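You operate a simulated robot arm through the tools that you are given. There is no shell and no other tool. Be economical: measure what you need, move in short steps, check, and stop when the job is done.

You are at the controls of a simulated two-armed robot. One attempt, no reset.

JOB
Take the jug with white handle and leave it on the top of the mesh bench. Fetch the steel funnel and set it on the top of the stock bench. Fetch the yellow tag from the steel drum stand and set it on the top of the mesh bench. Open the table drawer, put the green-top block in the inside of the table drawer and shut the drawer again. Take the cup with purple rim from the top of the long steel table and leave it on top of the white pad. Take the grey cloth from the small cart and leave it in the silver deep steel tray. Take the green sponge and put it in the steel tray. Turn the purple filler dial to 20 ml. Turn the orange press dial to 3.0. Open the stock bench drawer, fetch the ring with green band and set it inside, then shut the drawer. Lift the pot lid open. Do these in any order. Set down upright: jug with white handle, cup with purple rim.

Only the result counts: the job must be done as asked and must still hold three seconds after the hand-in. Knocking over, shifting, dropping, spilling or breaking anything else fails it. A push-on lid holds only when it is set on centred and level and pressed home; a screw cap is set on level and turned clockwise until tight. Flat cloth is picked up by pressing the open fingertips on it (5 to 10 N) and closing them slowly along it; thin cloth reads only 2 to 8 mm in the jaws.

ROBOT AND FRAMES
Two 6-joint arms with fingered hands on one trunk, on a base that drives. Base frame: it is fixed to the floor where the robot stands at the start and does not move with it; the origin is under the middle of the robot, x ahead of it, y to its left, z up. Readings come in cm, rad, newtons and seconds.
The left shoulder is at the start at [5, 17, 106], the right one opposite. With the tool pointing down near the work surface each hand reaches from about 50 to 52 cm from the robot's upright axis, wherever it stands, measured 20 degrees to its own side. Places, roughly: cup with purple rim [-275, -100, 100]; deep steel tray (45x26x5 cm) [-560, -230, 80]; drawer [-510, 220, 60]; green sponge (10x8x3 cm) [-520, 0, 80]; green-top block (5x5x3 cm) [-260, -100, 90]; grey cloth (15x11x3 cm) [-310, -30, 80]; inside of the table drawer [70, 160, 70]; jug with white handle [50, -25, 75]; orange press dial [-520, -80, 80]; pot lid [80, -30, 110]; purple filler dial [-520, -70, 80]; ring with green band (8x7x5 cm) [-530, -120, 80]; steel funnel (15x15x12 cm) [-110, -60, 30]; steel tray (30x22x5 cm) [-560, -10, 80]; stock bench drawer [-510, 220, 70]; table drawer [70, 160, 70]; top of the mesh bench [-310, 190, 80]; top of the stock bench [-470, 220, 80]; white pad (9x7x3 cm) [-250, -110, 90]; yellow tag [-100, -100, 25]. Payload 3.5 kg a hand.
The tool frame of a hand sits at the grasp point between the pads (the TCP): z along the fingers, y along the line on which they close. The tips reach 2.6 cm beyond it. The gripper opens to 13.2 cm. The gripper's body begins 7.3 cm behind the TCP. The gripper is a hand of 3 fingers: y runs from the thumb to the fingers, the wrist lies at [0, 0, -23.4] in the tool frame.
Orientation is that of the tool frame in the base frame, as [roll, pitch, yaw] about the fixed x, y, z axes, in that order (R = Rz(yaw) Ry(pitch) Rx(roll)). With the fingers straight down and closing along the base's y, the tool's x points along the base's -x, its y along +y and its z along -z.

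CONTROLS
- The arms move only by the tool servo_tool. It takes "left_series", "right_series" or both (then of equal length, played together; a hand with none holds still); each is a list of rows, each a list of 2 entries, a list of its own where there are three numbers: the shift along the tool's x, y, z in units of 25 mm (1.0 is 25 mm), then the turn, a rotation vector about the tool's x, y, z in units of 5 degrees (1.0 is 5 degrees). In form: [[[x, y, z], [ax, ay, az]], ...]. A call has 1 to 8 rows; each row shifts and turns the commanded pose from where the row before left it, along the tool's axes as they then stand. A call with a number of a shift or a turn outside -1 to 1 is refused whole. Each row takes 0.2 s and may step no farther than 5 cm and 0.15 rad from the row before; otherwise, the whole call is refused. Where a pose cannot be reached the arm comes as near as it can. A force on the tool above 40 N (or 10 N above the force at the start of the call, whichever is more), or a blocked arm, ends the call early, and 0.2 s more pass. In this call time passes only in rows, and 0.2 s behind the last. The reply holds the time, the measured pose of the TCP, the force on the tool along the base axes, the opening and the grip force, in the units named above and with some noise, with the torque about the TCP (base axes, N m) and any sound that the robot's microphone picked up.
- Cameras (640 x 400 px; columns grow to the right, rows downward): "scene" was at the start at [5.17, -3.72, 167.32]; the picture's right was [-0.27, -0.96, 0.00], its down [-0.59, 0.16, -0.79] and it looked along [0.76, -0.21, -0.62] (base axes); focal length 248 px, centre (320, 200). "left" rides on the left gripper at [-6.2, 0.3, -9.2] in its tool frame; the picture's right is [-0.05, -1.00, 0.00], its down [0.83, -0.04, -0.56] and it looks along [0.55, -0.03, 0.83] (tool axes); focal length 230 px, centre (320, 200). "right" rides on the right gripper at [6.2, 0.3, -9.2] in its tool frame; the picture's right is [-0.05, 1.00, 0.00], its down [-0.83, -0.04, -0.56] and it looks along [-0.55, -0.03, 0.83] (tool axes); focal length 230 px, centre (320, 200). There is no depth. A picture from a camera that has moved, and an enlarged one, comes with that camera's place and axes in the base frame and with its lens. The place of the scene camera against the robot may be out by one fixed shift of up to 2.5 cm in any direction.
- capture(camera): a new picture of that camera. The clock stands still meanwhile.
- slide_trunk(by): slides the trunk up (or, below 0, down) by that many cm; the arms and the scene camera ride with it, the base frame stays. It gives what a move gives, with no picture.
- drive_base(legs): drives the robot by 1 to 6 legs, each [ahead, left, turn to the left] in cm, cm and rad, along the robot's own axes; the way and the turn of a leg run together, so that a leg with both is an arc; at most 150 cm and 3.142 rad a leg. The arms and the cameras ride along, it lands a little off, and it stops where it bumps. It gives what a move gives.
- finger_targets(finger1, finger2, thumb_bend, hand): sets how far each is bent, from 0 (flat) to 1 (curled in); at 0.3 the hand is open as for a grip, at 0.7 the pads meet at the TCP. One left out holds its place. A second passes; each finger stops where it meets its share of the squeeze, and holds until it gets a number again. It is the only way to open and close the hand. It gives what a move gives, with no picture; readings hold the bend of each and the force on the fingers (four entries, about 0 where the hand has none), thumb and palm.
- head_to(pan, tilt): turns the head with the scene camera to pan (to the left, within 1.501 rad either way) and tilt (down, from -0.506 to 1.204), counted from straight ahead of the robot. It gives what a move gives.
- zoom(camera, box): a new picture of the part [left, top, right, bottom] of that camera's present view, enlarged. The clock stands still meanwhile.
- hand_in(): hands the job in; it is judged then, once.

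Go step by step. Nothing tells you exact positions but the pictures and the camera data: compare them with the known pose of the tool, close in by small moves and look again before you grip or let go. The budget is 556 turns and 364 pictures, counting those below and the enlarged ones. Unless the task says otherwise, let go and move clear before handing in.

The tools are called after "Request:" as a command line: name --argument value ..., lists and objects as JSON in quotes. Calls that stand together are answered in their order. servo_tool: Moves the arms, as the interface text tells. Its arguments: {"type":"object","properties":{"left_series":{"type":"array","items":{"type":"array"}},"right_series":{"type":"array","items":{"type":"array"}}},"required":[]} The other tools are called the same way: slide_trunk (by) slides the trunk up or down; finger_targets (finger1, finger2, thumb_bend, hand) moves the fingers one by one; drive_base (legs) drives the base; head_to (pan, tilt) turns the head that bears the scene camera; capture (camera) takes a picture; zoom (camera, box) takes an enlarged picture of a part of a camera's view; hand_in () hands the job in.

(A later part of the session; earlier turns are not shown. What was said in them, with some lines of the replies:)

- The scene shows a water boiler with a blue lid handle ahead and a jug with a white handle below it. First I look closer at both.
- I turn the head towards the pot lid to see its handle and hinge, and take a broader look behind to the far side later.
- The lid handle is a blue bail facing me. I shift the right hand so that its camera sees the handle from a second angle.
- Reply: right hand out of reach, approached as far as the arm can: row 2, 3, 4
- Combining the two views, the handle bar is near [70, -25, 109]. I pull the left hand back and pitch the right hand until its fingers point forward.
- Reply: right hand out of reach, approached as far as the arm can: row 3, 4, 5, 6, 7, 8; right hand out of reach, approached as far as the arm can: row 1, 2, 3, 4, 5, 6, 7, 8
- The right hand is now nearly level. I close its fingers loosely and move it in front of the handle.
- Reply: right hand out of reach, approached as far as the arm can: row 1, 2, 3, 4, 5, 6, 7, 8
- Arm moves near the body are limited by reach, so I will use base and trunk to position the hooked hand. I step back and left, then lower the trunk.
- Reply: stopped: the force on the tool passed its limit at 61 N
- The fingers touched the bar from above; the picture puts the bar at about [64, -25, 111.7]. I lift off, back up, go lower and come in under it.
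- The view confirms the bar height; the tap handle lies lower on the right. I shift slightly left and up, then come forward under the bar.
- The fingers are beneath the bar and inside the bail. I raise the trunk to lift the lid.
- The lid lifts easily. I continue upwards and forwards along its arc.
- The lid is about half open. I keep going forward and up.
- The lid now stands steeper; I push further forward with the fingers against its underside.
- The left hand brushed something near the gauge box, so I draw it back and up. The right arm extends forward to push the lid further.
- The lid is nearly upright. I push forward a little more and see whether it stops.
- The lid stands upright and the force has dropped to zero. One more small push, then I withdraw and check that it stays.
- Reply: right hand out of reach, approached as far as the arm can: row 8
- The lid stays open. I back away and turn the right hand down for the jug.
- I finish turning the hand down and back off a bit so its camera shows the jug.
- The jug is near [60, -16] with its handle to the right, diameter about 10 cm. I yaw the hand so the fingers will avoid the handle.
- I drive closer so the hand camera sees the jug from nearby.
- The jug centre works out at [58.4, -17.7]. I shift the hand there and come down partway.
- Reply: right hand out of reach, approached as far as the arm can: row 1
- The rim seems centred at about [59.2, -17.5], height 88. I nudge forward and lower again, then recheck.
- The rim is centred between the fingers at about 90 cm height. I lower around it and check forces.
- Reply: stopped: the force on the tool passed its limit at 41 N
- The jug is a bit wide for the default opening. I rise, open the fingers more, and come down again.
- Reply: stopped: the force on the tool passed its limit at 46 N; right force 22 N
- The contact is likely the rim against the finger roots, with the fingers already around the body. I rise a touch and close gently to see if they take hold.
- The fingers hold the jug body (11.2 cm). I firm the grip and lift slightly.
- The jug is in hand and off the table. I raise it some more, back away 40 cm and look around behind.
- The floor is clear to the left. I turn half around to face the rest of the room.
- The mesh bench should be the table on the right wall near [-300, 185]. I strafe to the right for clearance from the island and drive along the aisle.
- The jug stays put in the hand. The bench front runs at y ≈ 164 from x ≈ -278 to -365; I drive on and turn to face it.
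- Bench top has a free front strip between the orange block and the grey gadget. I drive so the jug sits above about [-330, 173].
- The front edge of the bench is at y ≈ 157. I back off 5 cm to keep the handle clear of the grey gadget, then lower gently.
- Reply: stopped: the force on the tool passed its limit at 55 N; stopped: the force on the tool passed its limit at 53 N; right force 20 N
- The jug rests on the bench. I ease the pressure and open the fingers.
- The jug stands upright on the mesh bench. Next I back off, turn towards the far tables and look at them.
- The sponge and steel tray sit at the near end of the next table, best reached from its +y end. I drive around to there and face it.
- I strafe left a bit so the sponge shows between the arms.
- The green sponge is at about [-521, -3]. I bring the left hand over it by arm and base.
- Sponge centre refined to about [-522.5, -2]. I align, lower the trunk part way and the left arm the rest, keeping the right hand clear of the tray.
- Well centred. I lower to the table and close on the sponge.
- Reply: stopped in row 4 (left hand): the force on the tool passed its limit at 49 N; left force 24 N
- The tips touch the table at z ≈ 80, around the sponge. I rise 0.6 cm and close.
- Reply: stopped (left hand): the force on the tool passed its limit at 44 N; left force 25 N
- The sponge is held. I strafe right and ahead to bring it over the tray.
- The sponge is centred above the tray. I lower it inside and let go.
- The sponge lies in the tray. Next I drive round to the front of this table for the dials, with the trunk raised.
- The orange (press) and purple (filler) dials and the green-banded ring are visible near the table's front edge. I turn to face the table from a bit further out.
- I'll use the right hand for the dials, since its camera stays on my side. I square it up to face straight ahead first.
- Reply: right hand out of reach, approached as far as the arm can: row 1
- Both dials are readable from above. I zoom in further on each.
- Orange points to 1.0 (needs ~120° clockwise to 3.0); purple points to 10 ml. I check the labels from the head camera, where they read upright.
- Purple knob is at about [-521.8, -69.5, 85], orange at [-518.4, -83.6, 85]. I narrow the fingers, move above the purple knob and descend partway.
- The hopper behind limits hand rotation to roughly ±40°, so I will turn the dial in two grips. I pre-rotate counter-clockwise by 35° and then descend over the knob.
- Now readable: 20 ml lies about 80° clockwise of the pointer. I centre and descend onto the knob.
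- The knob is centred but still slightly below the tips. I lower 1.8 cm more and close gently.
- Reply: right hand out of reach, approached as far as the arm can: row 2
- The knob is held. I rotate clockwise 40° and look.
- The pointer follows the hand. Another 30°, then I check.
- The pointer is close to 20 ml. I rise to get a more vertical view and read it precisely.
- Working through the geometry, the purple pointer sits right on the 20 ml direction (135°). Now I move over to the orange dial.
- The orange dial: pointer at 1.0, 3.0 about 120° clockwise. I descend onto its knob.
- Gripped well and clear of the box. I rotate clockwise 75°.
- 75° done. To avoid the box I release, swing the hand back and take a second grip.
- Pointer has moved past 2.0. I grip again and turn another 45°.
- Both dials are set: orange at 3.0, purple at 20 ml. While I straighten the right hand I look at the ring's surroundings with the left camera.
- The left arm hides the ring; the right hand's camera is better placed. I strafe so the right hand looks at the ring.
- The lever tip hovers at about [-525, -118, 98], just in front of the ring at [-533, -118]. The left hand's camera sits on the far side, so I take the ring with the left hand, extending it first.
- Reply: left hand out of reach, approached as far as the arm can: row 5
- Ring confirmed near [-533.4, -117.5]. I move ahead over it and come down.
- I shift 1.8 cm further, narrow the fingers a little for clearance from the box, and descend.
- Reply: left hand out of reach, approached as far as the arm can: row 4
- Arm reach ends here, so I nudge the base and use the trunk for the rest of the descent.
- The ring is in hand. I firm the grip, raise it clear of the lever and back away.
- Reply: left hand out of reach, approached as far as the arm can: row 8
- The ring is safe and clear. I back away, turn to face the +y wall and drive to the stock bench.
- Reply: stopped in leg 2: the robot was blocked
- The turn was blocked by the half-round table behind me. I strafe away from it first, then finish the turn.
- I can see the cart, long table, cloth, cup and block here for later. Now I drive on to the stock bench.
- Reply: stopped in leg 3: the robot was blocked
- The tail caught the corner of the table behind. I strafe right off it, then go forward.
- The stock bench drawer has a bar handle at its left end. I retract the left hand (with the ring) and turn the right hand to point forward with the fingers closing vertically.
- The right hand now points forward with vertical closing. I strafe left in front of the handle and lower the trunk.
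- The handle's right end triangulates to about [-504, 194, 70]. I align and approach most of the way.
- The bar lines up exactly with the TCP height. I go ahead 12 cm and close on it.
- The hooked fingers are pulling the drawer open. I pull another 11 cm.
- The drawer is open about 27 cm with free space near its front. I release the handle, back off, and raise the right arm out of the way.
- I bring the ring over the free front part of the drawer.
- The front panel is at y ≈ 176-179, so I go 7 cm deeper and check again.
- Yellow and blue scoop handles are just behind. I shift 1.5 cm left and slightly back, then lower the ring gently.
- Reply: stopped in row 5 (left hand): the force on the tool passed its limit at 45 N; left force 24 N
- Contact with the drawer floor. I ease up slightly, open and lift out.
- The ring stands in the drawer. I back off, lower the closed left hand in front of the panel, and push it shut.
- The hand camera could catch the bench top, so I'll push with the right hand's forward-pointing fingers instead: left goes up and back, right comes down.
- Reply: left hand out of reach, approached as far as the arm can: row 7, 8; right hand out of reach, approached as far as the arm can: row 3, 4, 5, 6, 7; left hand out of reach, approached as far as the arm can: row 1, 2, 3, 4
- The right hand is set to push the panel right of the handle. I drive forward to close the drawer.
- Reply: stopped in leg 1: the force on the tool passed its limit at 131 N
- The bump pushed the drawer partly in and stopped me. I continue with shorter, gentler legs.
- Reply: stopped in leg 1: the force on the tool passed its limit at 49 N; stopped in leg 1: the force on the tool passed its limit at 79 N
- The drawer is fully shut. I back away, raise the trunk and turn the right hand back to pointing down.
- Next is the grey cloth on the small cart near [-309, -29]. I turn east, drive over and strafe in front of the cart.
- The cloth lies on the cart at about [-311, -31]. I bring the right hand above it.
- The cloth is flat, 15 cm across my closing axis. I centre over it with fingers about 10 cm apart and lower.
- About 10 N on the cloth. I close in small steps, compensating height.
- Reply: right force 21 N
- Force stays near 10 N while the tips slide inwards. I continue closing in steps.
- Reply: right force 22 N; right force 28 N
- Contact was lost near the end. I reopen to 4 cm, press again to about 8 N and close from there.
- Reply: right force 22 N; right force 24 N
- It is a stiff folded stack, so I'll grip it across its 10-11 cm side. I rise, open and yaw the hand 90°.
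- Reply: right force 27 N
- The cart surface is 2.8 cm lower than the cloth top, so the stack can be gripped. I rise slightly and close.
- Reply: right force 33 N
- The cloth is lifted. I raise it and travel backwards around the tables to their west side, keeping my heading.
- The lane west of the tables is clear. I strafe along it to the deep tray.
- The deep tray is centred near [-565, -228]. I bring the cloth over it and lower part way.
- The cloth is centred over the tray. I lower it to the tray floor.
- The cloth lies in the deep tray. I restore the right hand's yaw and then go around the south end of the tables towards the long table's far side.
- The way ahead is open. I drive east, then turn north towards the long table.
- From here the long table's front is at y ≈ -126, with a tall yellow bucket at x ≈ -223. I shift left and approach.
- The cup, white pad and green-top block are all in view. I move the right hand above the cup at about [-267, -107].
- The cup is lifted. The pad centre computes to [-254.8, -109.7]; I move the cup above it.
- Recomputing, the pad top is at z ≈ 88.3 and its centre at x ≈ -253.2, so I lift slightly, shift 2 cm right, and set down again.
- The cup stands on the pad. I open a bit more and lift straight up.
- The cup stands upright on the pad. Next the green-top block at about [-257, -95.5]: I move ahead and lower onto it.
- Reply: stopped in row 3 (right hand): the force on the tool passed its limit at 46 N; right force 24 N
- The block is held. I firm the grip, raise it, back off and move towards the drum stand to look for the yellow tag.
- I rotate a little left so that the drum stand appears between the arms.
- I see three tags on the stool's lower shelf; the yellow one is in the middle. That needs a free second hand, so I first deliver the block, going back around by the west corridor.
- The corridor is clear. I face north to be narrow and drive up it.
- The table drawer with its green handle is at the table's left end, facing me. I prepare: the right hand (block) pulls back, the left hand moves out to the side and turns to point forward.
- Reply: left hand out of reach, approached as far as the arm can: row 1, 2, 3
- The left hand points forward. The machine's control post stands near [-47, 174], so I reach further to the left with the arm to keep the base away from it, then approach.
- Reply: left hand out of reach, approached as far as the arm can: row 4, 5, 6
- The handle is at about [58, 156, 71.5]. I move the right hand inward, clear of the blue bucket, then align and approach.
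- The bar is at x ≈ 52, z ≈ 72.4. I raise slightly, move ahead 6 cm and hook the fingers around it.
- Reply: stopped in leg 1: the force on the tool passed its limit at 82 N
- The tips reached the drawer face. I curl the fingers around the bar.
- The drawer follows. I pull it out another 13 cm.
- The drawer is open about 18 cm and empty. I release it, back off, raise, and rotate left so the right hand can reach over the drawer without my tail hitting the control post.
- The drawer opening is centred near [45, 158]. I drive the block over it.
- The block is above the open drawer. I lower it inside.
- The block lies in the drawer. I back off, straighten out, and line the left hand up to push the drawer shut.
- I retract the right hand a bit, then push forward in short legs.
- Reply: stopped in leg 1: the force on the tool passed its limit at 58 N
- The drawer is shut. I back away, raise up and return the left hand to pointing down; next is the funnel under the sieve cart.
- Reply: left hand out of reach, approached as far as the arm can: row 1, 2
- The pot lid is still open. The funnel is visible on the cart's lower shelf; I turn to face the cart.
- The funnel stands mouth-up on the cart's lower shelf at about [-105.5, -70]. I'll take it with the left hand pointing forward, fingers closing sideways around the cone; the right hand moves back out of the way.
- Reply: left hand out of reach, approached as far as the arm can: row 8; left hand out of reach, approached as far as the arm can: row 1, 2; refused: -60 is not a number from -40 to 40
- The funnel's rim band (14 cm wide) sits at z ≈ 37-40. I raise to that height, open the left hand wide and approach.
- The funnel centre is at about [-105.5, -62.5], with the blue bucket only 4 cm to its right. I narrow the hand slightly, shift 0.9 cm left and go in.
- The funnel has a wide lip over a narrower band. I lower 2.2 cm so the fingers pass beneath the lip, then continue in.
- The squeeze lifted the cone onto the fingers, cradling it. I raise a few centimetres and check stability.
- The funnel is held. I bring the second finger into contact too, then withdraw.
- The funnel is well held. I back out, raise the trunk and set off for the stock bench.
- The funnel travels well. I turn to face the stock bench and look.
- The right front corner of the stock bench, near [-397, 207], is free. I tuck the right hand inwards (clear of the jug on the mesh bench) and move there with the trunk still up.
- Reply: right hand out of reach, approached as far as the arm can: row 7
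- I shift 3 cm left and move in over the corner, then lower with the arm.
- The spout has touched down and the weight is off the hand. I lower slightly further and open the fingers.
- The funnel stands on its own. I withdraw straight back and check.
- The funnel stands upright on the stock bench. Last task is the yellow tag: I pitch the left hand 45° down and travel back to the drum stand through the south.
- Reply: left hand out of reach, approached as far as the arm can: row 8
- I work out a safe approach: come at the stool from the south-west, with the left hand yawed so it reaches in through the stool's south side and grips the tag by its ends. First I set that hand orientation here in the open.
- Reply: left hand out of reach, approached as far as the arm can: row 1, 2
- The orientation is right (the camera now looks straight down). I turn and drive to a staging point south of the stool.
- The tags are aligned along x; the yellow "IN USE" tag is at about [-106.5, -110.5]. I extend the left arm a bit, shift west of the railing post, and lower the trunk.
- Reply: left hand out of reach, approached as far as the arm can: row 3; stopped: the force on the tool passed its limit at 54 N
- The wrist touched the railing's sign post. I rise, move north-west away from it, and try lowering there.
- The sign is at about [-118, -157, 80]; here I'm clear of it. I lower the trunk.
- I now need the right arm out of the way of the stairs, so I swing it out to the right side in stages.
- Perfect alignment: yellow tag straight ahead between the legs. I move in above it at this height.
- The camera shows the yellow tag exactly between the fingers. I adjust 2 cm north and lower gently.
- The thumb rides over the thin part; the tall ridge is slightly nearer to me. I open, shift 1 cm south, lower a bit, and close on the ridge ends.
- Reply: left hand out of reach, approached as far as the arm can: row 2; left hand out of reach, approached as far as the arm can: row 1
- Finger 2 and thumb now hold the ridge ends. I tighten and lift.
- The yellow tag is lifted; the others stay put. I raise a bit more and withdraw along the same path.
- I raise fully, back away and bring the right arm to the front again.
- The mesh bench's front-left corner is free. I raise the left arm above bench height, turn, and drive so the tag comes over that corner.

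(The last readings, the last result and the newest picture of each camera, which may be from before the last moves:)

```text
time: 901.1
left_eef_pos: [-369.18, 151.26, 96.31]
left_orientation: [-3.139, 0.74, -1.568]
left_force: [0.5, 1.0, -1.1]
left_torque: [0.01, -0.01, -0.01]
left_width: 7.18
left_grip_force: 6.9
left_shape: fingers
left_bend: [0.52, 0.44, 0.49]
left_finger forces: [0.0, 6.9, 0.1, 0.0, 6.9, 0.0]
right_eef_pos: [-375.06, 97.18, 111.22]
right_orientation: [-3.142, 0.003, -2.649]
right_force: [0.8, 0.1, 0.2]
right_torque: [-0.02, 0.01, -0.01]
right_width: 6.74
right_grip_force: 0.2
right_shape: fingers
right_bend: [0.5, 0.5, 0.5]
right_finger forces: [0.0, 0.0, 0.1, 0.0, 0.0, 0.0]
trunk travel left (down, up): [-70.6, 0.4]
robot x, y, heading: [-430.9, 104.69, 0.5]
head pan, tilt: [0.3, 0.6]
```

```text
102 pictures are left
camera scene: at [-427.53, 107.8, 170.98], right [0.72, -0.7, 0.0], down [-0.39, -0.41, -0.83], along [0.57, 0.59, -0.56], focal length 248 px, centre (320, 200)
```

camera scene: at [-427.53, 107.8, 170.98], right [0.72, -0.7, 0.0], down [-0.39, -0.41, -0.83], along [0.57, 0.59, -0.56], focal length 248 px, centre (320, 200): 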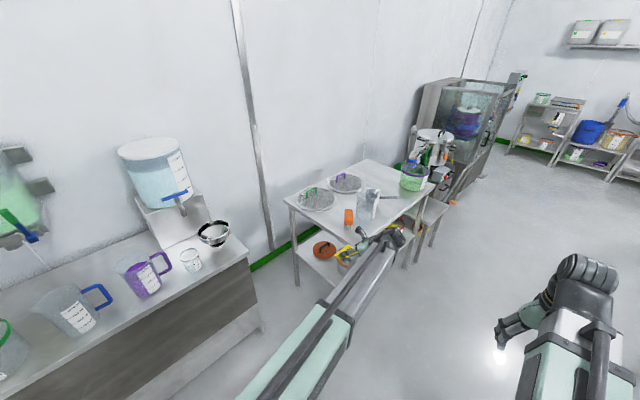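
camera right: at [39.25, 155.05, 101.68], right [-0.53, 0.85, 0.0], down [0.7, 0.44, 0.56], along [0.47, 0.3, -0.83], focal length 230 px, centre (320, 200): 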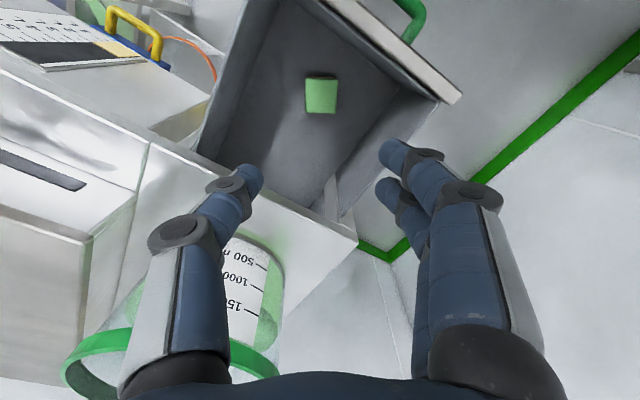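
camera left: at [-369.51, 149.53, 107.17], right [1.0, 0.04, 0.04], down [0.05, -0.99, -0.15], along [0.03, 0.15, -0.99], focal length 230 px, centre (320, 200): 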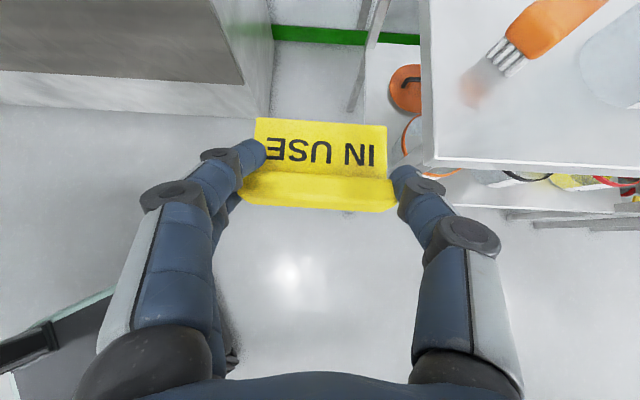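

The bench corner is at [-358, 157] with the brush at about [-351, 168]. I move so the tag is over the front-left area and lower.

Request:
drive_base --legs '[[21.5, -1.8, 0]]'

Request:
capture --camera "left"

```text
time: 902.7
left_eef_pos: [-349.57, 160.12, 96.22]
left_orientation: [-3.141, 0.74, -1.564]
left_force: [0.3, -1.0, -0.5]
left_torque: [0.01, 0.0, 0.05]
left_width: 7.19
left_grip_force: 7.2
left_shape: fingers
left_bend: [0.52, 0.44, 0.49]
left_finger forces: [0.1, 6.9, 0.0, 0.1, 6.9, 0.0]
right_eef_pos: [-355.33, 105.86, 111.02]
right_orientation: [3.141, 0.001, -2.648]
right_force: [0.3, 0.4, 0.4]
right_torque: [0.03, 0.04, -0.01]
right_width: 6.73
right_grip_force: 0.1
right_shape: fingers
right_bend: [0.5, 0.5, 0.5]
right_finger forces: [0.0, 0.0, 0.0, 0.1, 0.0, 0.0]
trunk travel left (down, up): [-70.6, 0.4]
robot x, y, heading: [-411.11, 113.45, 0.499]
head pan, tilt: [0.3, 0.6]
```

```text
101 pictures are left
camera left: at [-349.91, 158.37, 107.14], right [1.0, 0.04, 0.03], down [0.05, -0.99, -0.15], along [0.03, 0.15, -0.99], focal length 230 px, centre (320, 200)
```

left: 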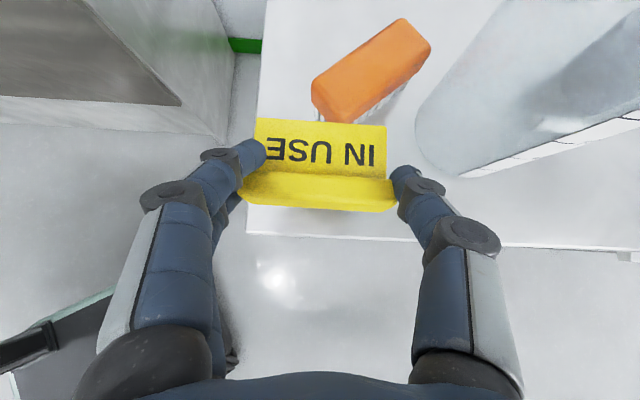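

Request:
drive_base --legs '[[0.4, 0.8, 0]]'

Request:
slide_trunk --by -5.5

Request:
capture --camera "left"

Request:
slide_trunk --by -1.2

```text
time: 903.5
left_eef_pos: [-349.6, 160.99, 96.39]
left_orientation: [-3.14, 0.74, -1.564]
left_force: [-0.2, -0.6, -0.4]
left_torque: [-0.04, -0.01, 0.02]
left_width: 7.17
left_grip_force: 6.6
left_shape: fingers
left_bend: [0.52, 0.44, 0.49]
left_finger forces: [0.0, 6.9, 0.0, 0.1, 6.9, 0.0]
right_eef_pos: [-355.46, 106.89, 111.15]
right_orientation: [3.141, -0.002, -2.647]
right_force: [-0.1, -0.3, 0.9]
right_torque: [-0.01, 0.01, 0.03]
right_width: 6.75
right_grip_force: 0.0
right_shape: fingers
right_bend: [0.5, 0.5, 0.5]
right_finger forces: [0.0, 0.0, 0.0, 0.0, 0.0, 0.0]
trunk travel left (down, up): [-70.6, 0.4]
robot x, y, heading: [-411.35, 114.56, 0.5]
head pan, tilt: [0.3, 0.6]
```

```text
time: 904.4
left_eef_pos: [-349.67, 160.92, 90.87]
left_orientation: [-3.138, 0.742, -1.564]
left_force: [0.1, -0.5, 0.2]
left_torque: [0.01, 0.0, 0.05]
left_width: 7.19
left_grip_force: 7.0
left_shape: fingers
left_bend: [0.52, 0.44, 0.49]
left_finger forces: [0.0, 7.0, 0.0, 0.1, 6.8, 0.1]
right_eef_pos: [-355.55, 106.69, 105.69]
right_orientation: [3.142, 0.003, -2.649]
right_force: [0.2, 0.4, 0.1]
right_torque: [0.02, 0.03, -0.03]
right_width: 6.72
right_grip_force: 0.1
right_shape: fingers
right_bend: [0.5, 0.5, 0.5]
right_finger forces: [0.0, 0.0, 0.0, 0.0, 0.0, 0.0]
trunk travel left (down, up): [-65.1, 5.9]
robot x, y, heading: [-411.51, 114.12, 0.504]
head pan, tilt: [0.3, 0.6]
```

```text
100 pictures are left
camera left: at [-350.06, 159.19, 101.75], right [1.0, 0.04, 0.04], down [0.05, -0.99, -0.15], along [0.03, 0.15, -0.99], focal length 230 px, centre (320, 200)
```

left: 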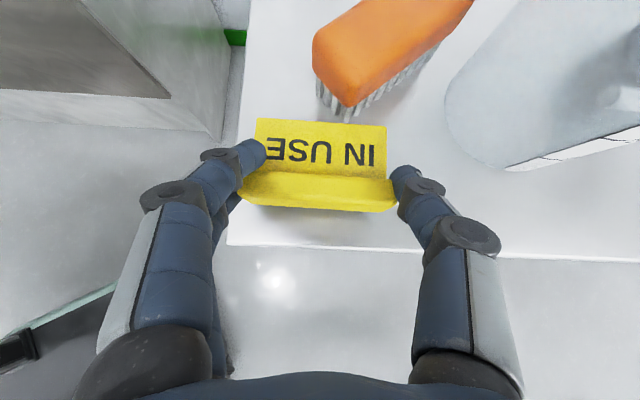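

```text
time: 905.0
left_eef_pos: [-349.7, 160.88, 89.54]
left_orientation: [3.141, 0.739, -1.564]
left_force: [-0.2, 0.6, 0.4]
left_torque: [-0.02, 0.01, 0.03]
left_width: 7.21
left_grip_force: 6.8
left_shape: fingers
left_bend: [0.52, 0.44, 0.49]
left_finger forces: [0.0, 6.9, 0.0, 0.1, 7.0, 0.0]
right_eef_pos: [-355.54, 106.68, 104.6]
right_orientation: [3.141, 0.0, -2.648]
right_force: [0.5, -0.3, -0.1]
right_torque: [0.04, 0.0, 0.0]
right_width: 6.74
right_grip_force: 0.1
right_shape: fingers
right_bend: [0.5, 0.5, 0.5]
right_finger forces: [0.0, 0.1, 0.0, 0.1, 0.1, 0.0]
trunk travel left (down, up): [-63.9, 7.1]
robot x, y, heading: [-411.31, 114.73, 0.501]
head pan, tilt: [0.3, 0.6]
```

Request:
slide_trunk --by -1

Request:
slide_trunk --by -0.8

Request:
capture --camera "left"

```text
time: 905.6
left_eef_pos: [-349.54, 160.83, 88.7]
left_orientation: [-3.14, 0.739, -1.563]
left_force: [-0.1, 0.0, -0.6]
left_torque: [-0.01, 0.01, -0.01]
left_width: 7.2
left_grip_force: 6.5
left_shape: fingers
left_bend: [0.52, 0.44, 0.49]
left_finger forces: [0.0, 6.8, 0.0, 0.1, 6.9, 0.0]
right_eef_pos: [-355.41, 106.86, 103.53]
right_orientation: [-3.14, 0.002, -2.647]
right_force: [1.2, 0.0, 0.1]
right_torque: [0.0, 0.03, 0.0]
right_width: 6.72
right_grip_force: 0.0
right_shape: fingers
right_bend: [0.5, 0.5, 0.5]
right_finger forces: [0.1, 0.1, 0.0, 0.1, 0.1, 0.1]
trunk travel left (down, up): [-62.9, 8.1]
robot x, y, heading: [-411.05, 114.59, 0.505]
head pan, tilt: [0.3, 0.6]
```

```text
time: 906.2
left_eef_pos: [-349.66, 160.89, 88.07]
left_orientation: [-3.136, 0.743, -1.563]
left_force: [-0.1, 0.7, 14.2]
left_torque: [0.17, 0.16, -0.05]
left_width: 7.18
left_grip_force: 9.2
left_shape: fingers
left_bend: [0.52, 0.44, 0.49]
left_finger forces: [2.6, 7.3, 0.1, 0.1, 8.1, 0.1]
right_eef_pos: [-355.62, 106.77, 102.73]
right_orientation: [-3.141, 0.002, -2.648]
right_force: [-0.1, -0.5, 0.1]
right_torque: [0.03, 0.04, -0.05]
right_width: 6.72
right_grip_force: 0.2
right_shape: fingers
right_bend: [0.5, 0.5, 0.5]
right_finger forces: [0.1, 0.0, 0.1, 0.0, 0.0, 0.0]
trunk travel left (down, up): [-62.1, 8.9]
robot x, y, heading: [-411.18, 114.69, 0.503]
head pan, tilt: [0.3, 0.6]
```

```text
99 pictures are left
camera left: at [-350.08, 159.17, 98.97], right [1.0, 0.04, 0.04], down [0.05, -0.99, -0.15], along [0.03, 0.15, -0.99], focal length 230 px, centre (320, 200)
```

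left: 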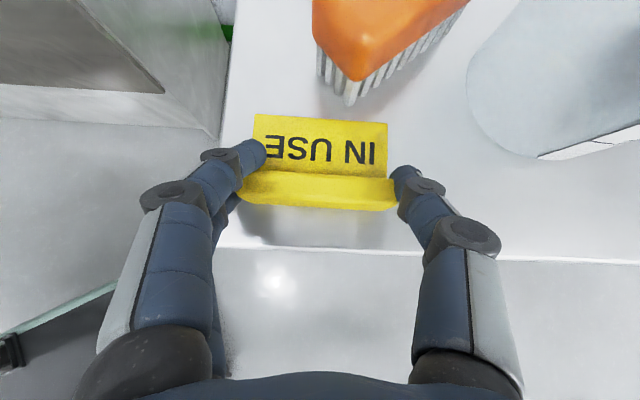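

The tag is on the bench. I ease up a little, open the fingers and withdraw upwards.

Request:
slide_trunk --by 0.3

Request:
finger_targets --hand "left" --finger1 0.38 --finger2 0.38 --thumb_bend 0.38

Request:
slide_trunk --by 8

Request:
capture --camera "left"

```text
time: 906.7
left_eef_pos: [-349.62, 160.88, 88.19]
left_orientation: [-3.14, 0.74, -1.564]
left_force: [0.9, 1.5, 8.6]
left_torque: [0.11, 0.07, -0.05]
left_width: 7.18
left_grip_force: 8.1
left_shape: fingers
left_bend: [0.52, 0.44, 0.49]
left_finger forces: [1.7, 7.0, 0.0, 0.1, 8.5, 0.0]
right_eef_pos: [-355.47, 106.69, 103.11]
right_orientation: [-3.141, 0.002, -2.648]
right_force: [-0.2, -0.3, 0.2]
right_torque: [0.01, 0.03, -0.01]
right_width: 6.72
right_grip_force: 0.0
right_shape: fingers
right_bend: [0.5, 0.5, 0.5]
right_finger forces: [0.0, 0.0, 0.0, 0.0, 0.1, 0.0]
trunk travel left (down, up): [-62.4, 8.6]
robot x, y, heading: [-411.61, 114.39, 0.503]
head pan, tilt: [0.3, 0.6]
```

```text
time: 907.7
left_eef_pos: [-349.52, 160.78, 88.12]
left_orientation: [-3.138, 0.741, -1.564]
left_force: [0.1, -0.3, -0.1]
left_torque: [0.02, -0.04, -0.02]
left_width: 10.75
left_grip_force: 0.0
left_shape: fingers
left_bend: [0.38, 0.38, 0.38]
left_finger forces: [0.0, 0.1, 0.0, 0.0, 0.1, 0.0]
right_eef_pos: [-355.5, 106.87, 103.02]
right_orientation: [3.14, 0.003, -2.649]
right_force: [-0.3, -0.1, -0.2]
right_torque: [0.0, 0.0, 0.01]
right_width: 6.71
right_grip_force: 0.1
right_shape: fingers
right_bend: [0.5, 0.5, 0.5]
right_finger forces: [0.0, 0.0, 0.0, 0.0, 0.0, 0.1]
trunk travel left (down, up): [-62.4, 8.6]
robot x, y, heading: [-411.09, 114.61, 0.505]
head pan, tilt: [0.3, 0.6]
```

```text
time: 908.9
left_eef_pos: [-349.54, 161.05, 96.07]
left_orientation: [-3.14, 0.74, -1.565]
left_force: [-0.4, -0.4, -1.0]
left_torque: [0.03, 0.0, -0.04]
left_width: 10.76
left_grip_force: 0.0
left_shape: fingers
left_bend: [0.38, 0.38, 0.38]
left_finger forces: [0.1, 0.0, 0.1, 0.1, 0.1, 0.1]
right_eef_pos: [-355.43, 106.68, 111.01]
right_orientation: [-3.141, -0.002, -2.647]
right_force: [-0.1, -0.3, 0.4]
right_torque: [-0.02, 0.04, 0.0]
right_width: 6.74
right_grip_force: 0.0
right_shape: fingers
right_bend: [0.5, 0.5, 0.5]
right_finger forces: [0.1, 0.0, 0.0, 0.1, 0.0, 0.0]
trunk travel left (down, up): [-70.4, 0.6]
robot x, y, heading: [-411.2, 114.58, 0.504]
head pan, tilt: [0.3, 0.6]
```

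```text
98 pictures are left
camera left: at [-350.05, 159.19, 107.03], right [1.0, 0.04, 0.04], down [0.05, -0.99, -0.15], along [0.03, 0.15, -0.99], focal length 230 px, centre (320, 200)
```

left: 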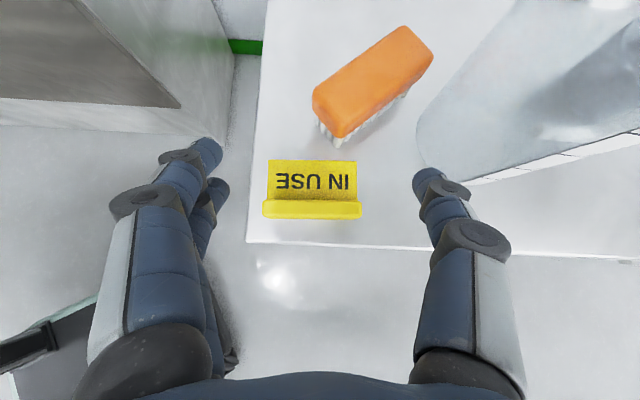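

The tag lies on the mesh bench. I back clear and take a last look at the benches.

Request:
drive_base --legs '[[-45, 0, 0]]'

Request:
head_to --pan 0.75 --tilt 0.5

Request:
capture --camera "scene"

Request:
zoom --camera "scene" --box '[380, 120, 640, 280]'

```text
time: 911.5
left_eef_pos: [-388.54, 139.67, 96.37]
left_orientation: [-3.141, 0.74, -1.562]
left_force: [0.1, 0.6, 0.4]
left_torque: [-0.01, -0.01, -0.01]
left_width: 10.74
left_grip_force: 0.0
left_shape: fingers
left_bend: [0.38, 0.38, 0.38]
left_finger forces: [0.0, 0.0, 0.0, 0.0, 0.0, 0.0]
right_eef_pos: [-394.14, 85.54, 111.04]
right_orientation: [-3.141, 0.001, -2.645]
right_force: [0.6, 0.3, 1.0]
right_torque: [0.02, -0.03, 0.0]
right_width: 6.72
right_grip_force: 0.0
right_shape: fingers
right_bend: [0.5, 0.5, 0.5]
right_finger forces: [0.0, 0.0, 0.0, 0.1, 0.0, 0.0]
trunk travel left (down, up): [-70.4, 0.6]
robot x, y, heading: [-450.24, 92.7, 0.504]
head pan, tilt: [0.3, 0.6]
```

```text
time: 912.5
left_eef_pos: [-388.57, 139.79, 96.14]
left_orientation: [-3.138, 0.741, -1.563]
left_force: [0.2, -0.6, -0.9]
left_torque: [0.0, -0.04, -0.02]
left_width: 10.79
left_grip_force: 0.1
left_shape: fingers
left_bend: [0.38, 0.38, 0.38]
left_finger forces: [0.1, 0.0, 0.1, 0.1, 0.1, 0.0]
right_eef_pos: [-394.21, 85.68, 111.01]
right_orientation: [-3.141, 0.001, -2.646]
right_force: [0.0, 0.7, 0.0]
right_torque: [0.01, 0.02, 0.0]
right_width: 6.74
right_grip_force: 0.0
right_shape: fingers
right_bend: [0.5, 0.5, 0.5]
right_finger forces: [0.1, 0.0, 0.0, 0.1, 0.1, 0.0]
trunk travel left (down, up): [-70.4, 0.6]
robot x, y, heading: [-450.24, 93.07, 0.506]
head pan, tilt: [0.75, 0.499]
```

```text
97 pictures are left
camera scene: at [-449.91, 98.37, 171.69], right [0.95, -0.31, 0.0], down [-0.15, -0.46, -0.88], along [0.27, 0.83, -0.48], focal length 248 px, centre (320, 200)
```

scene: 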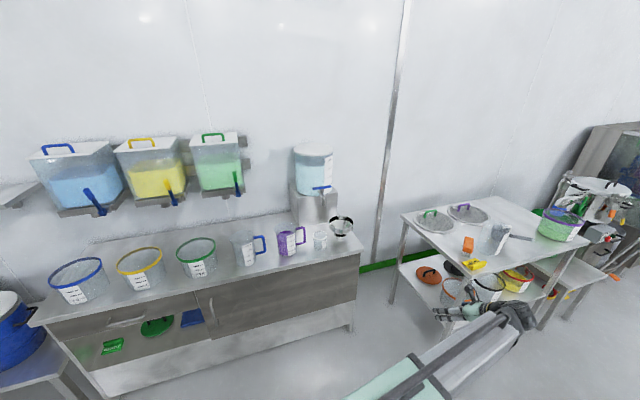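

```text
2.46 times, centred on (510, 200) of scene
camera zoom: at [-449.91, 98.37, 171.69], right [0.95, -0.31, 0.0], down [-0.15, -0.46, -0.88], along [0.27, 0.83, -0.48], focal length 610 px, centre (-148, 200)
```

zoom: 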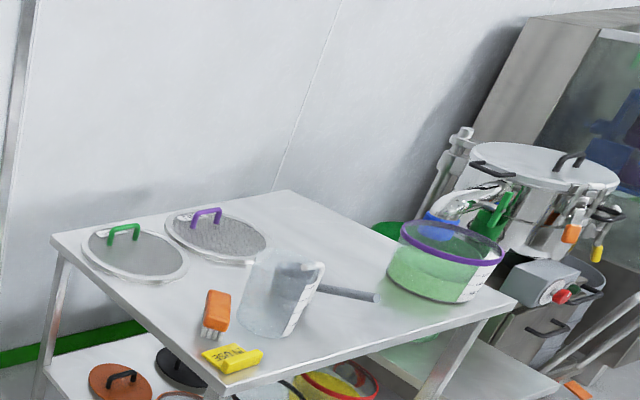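

The benches show the tag, jug and funnel in place, and the stock drawer shut; both hands are empty and clear. I hand the job in.

Request:
hand_in

```text
The job is handed in.
```

I did all eleven steps and handed the job in; it hasn't told me the result. The two dial settings, 20 ml and 3.0, are read from camera pictures and may be off by a few degrees.

I bumped a few things on the way and saw no shift or damage in later pictures:
- **Base:** it hit the half-round table and the corner of the table with the dials.
- **Left hand:** it brushed something near the gauge box and touched the "USED" sign post on the stairs.
- **Stock bench drawer:** I knocked it hard while closing it. The ring was inside, and I didn't open the drawer again to check on it.
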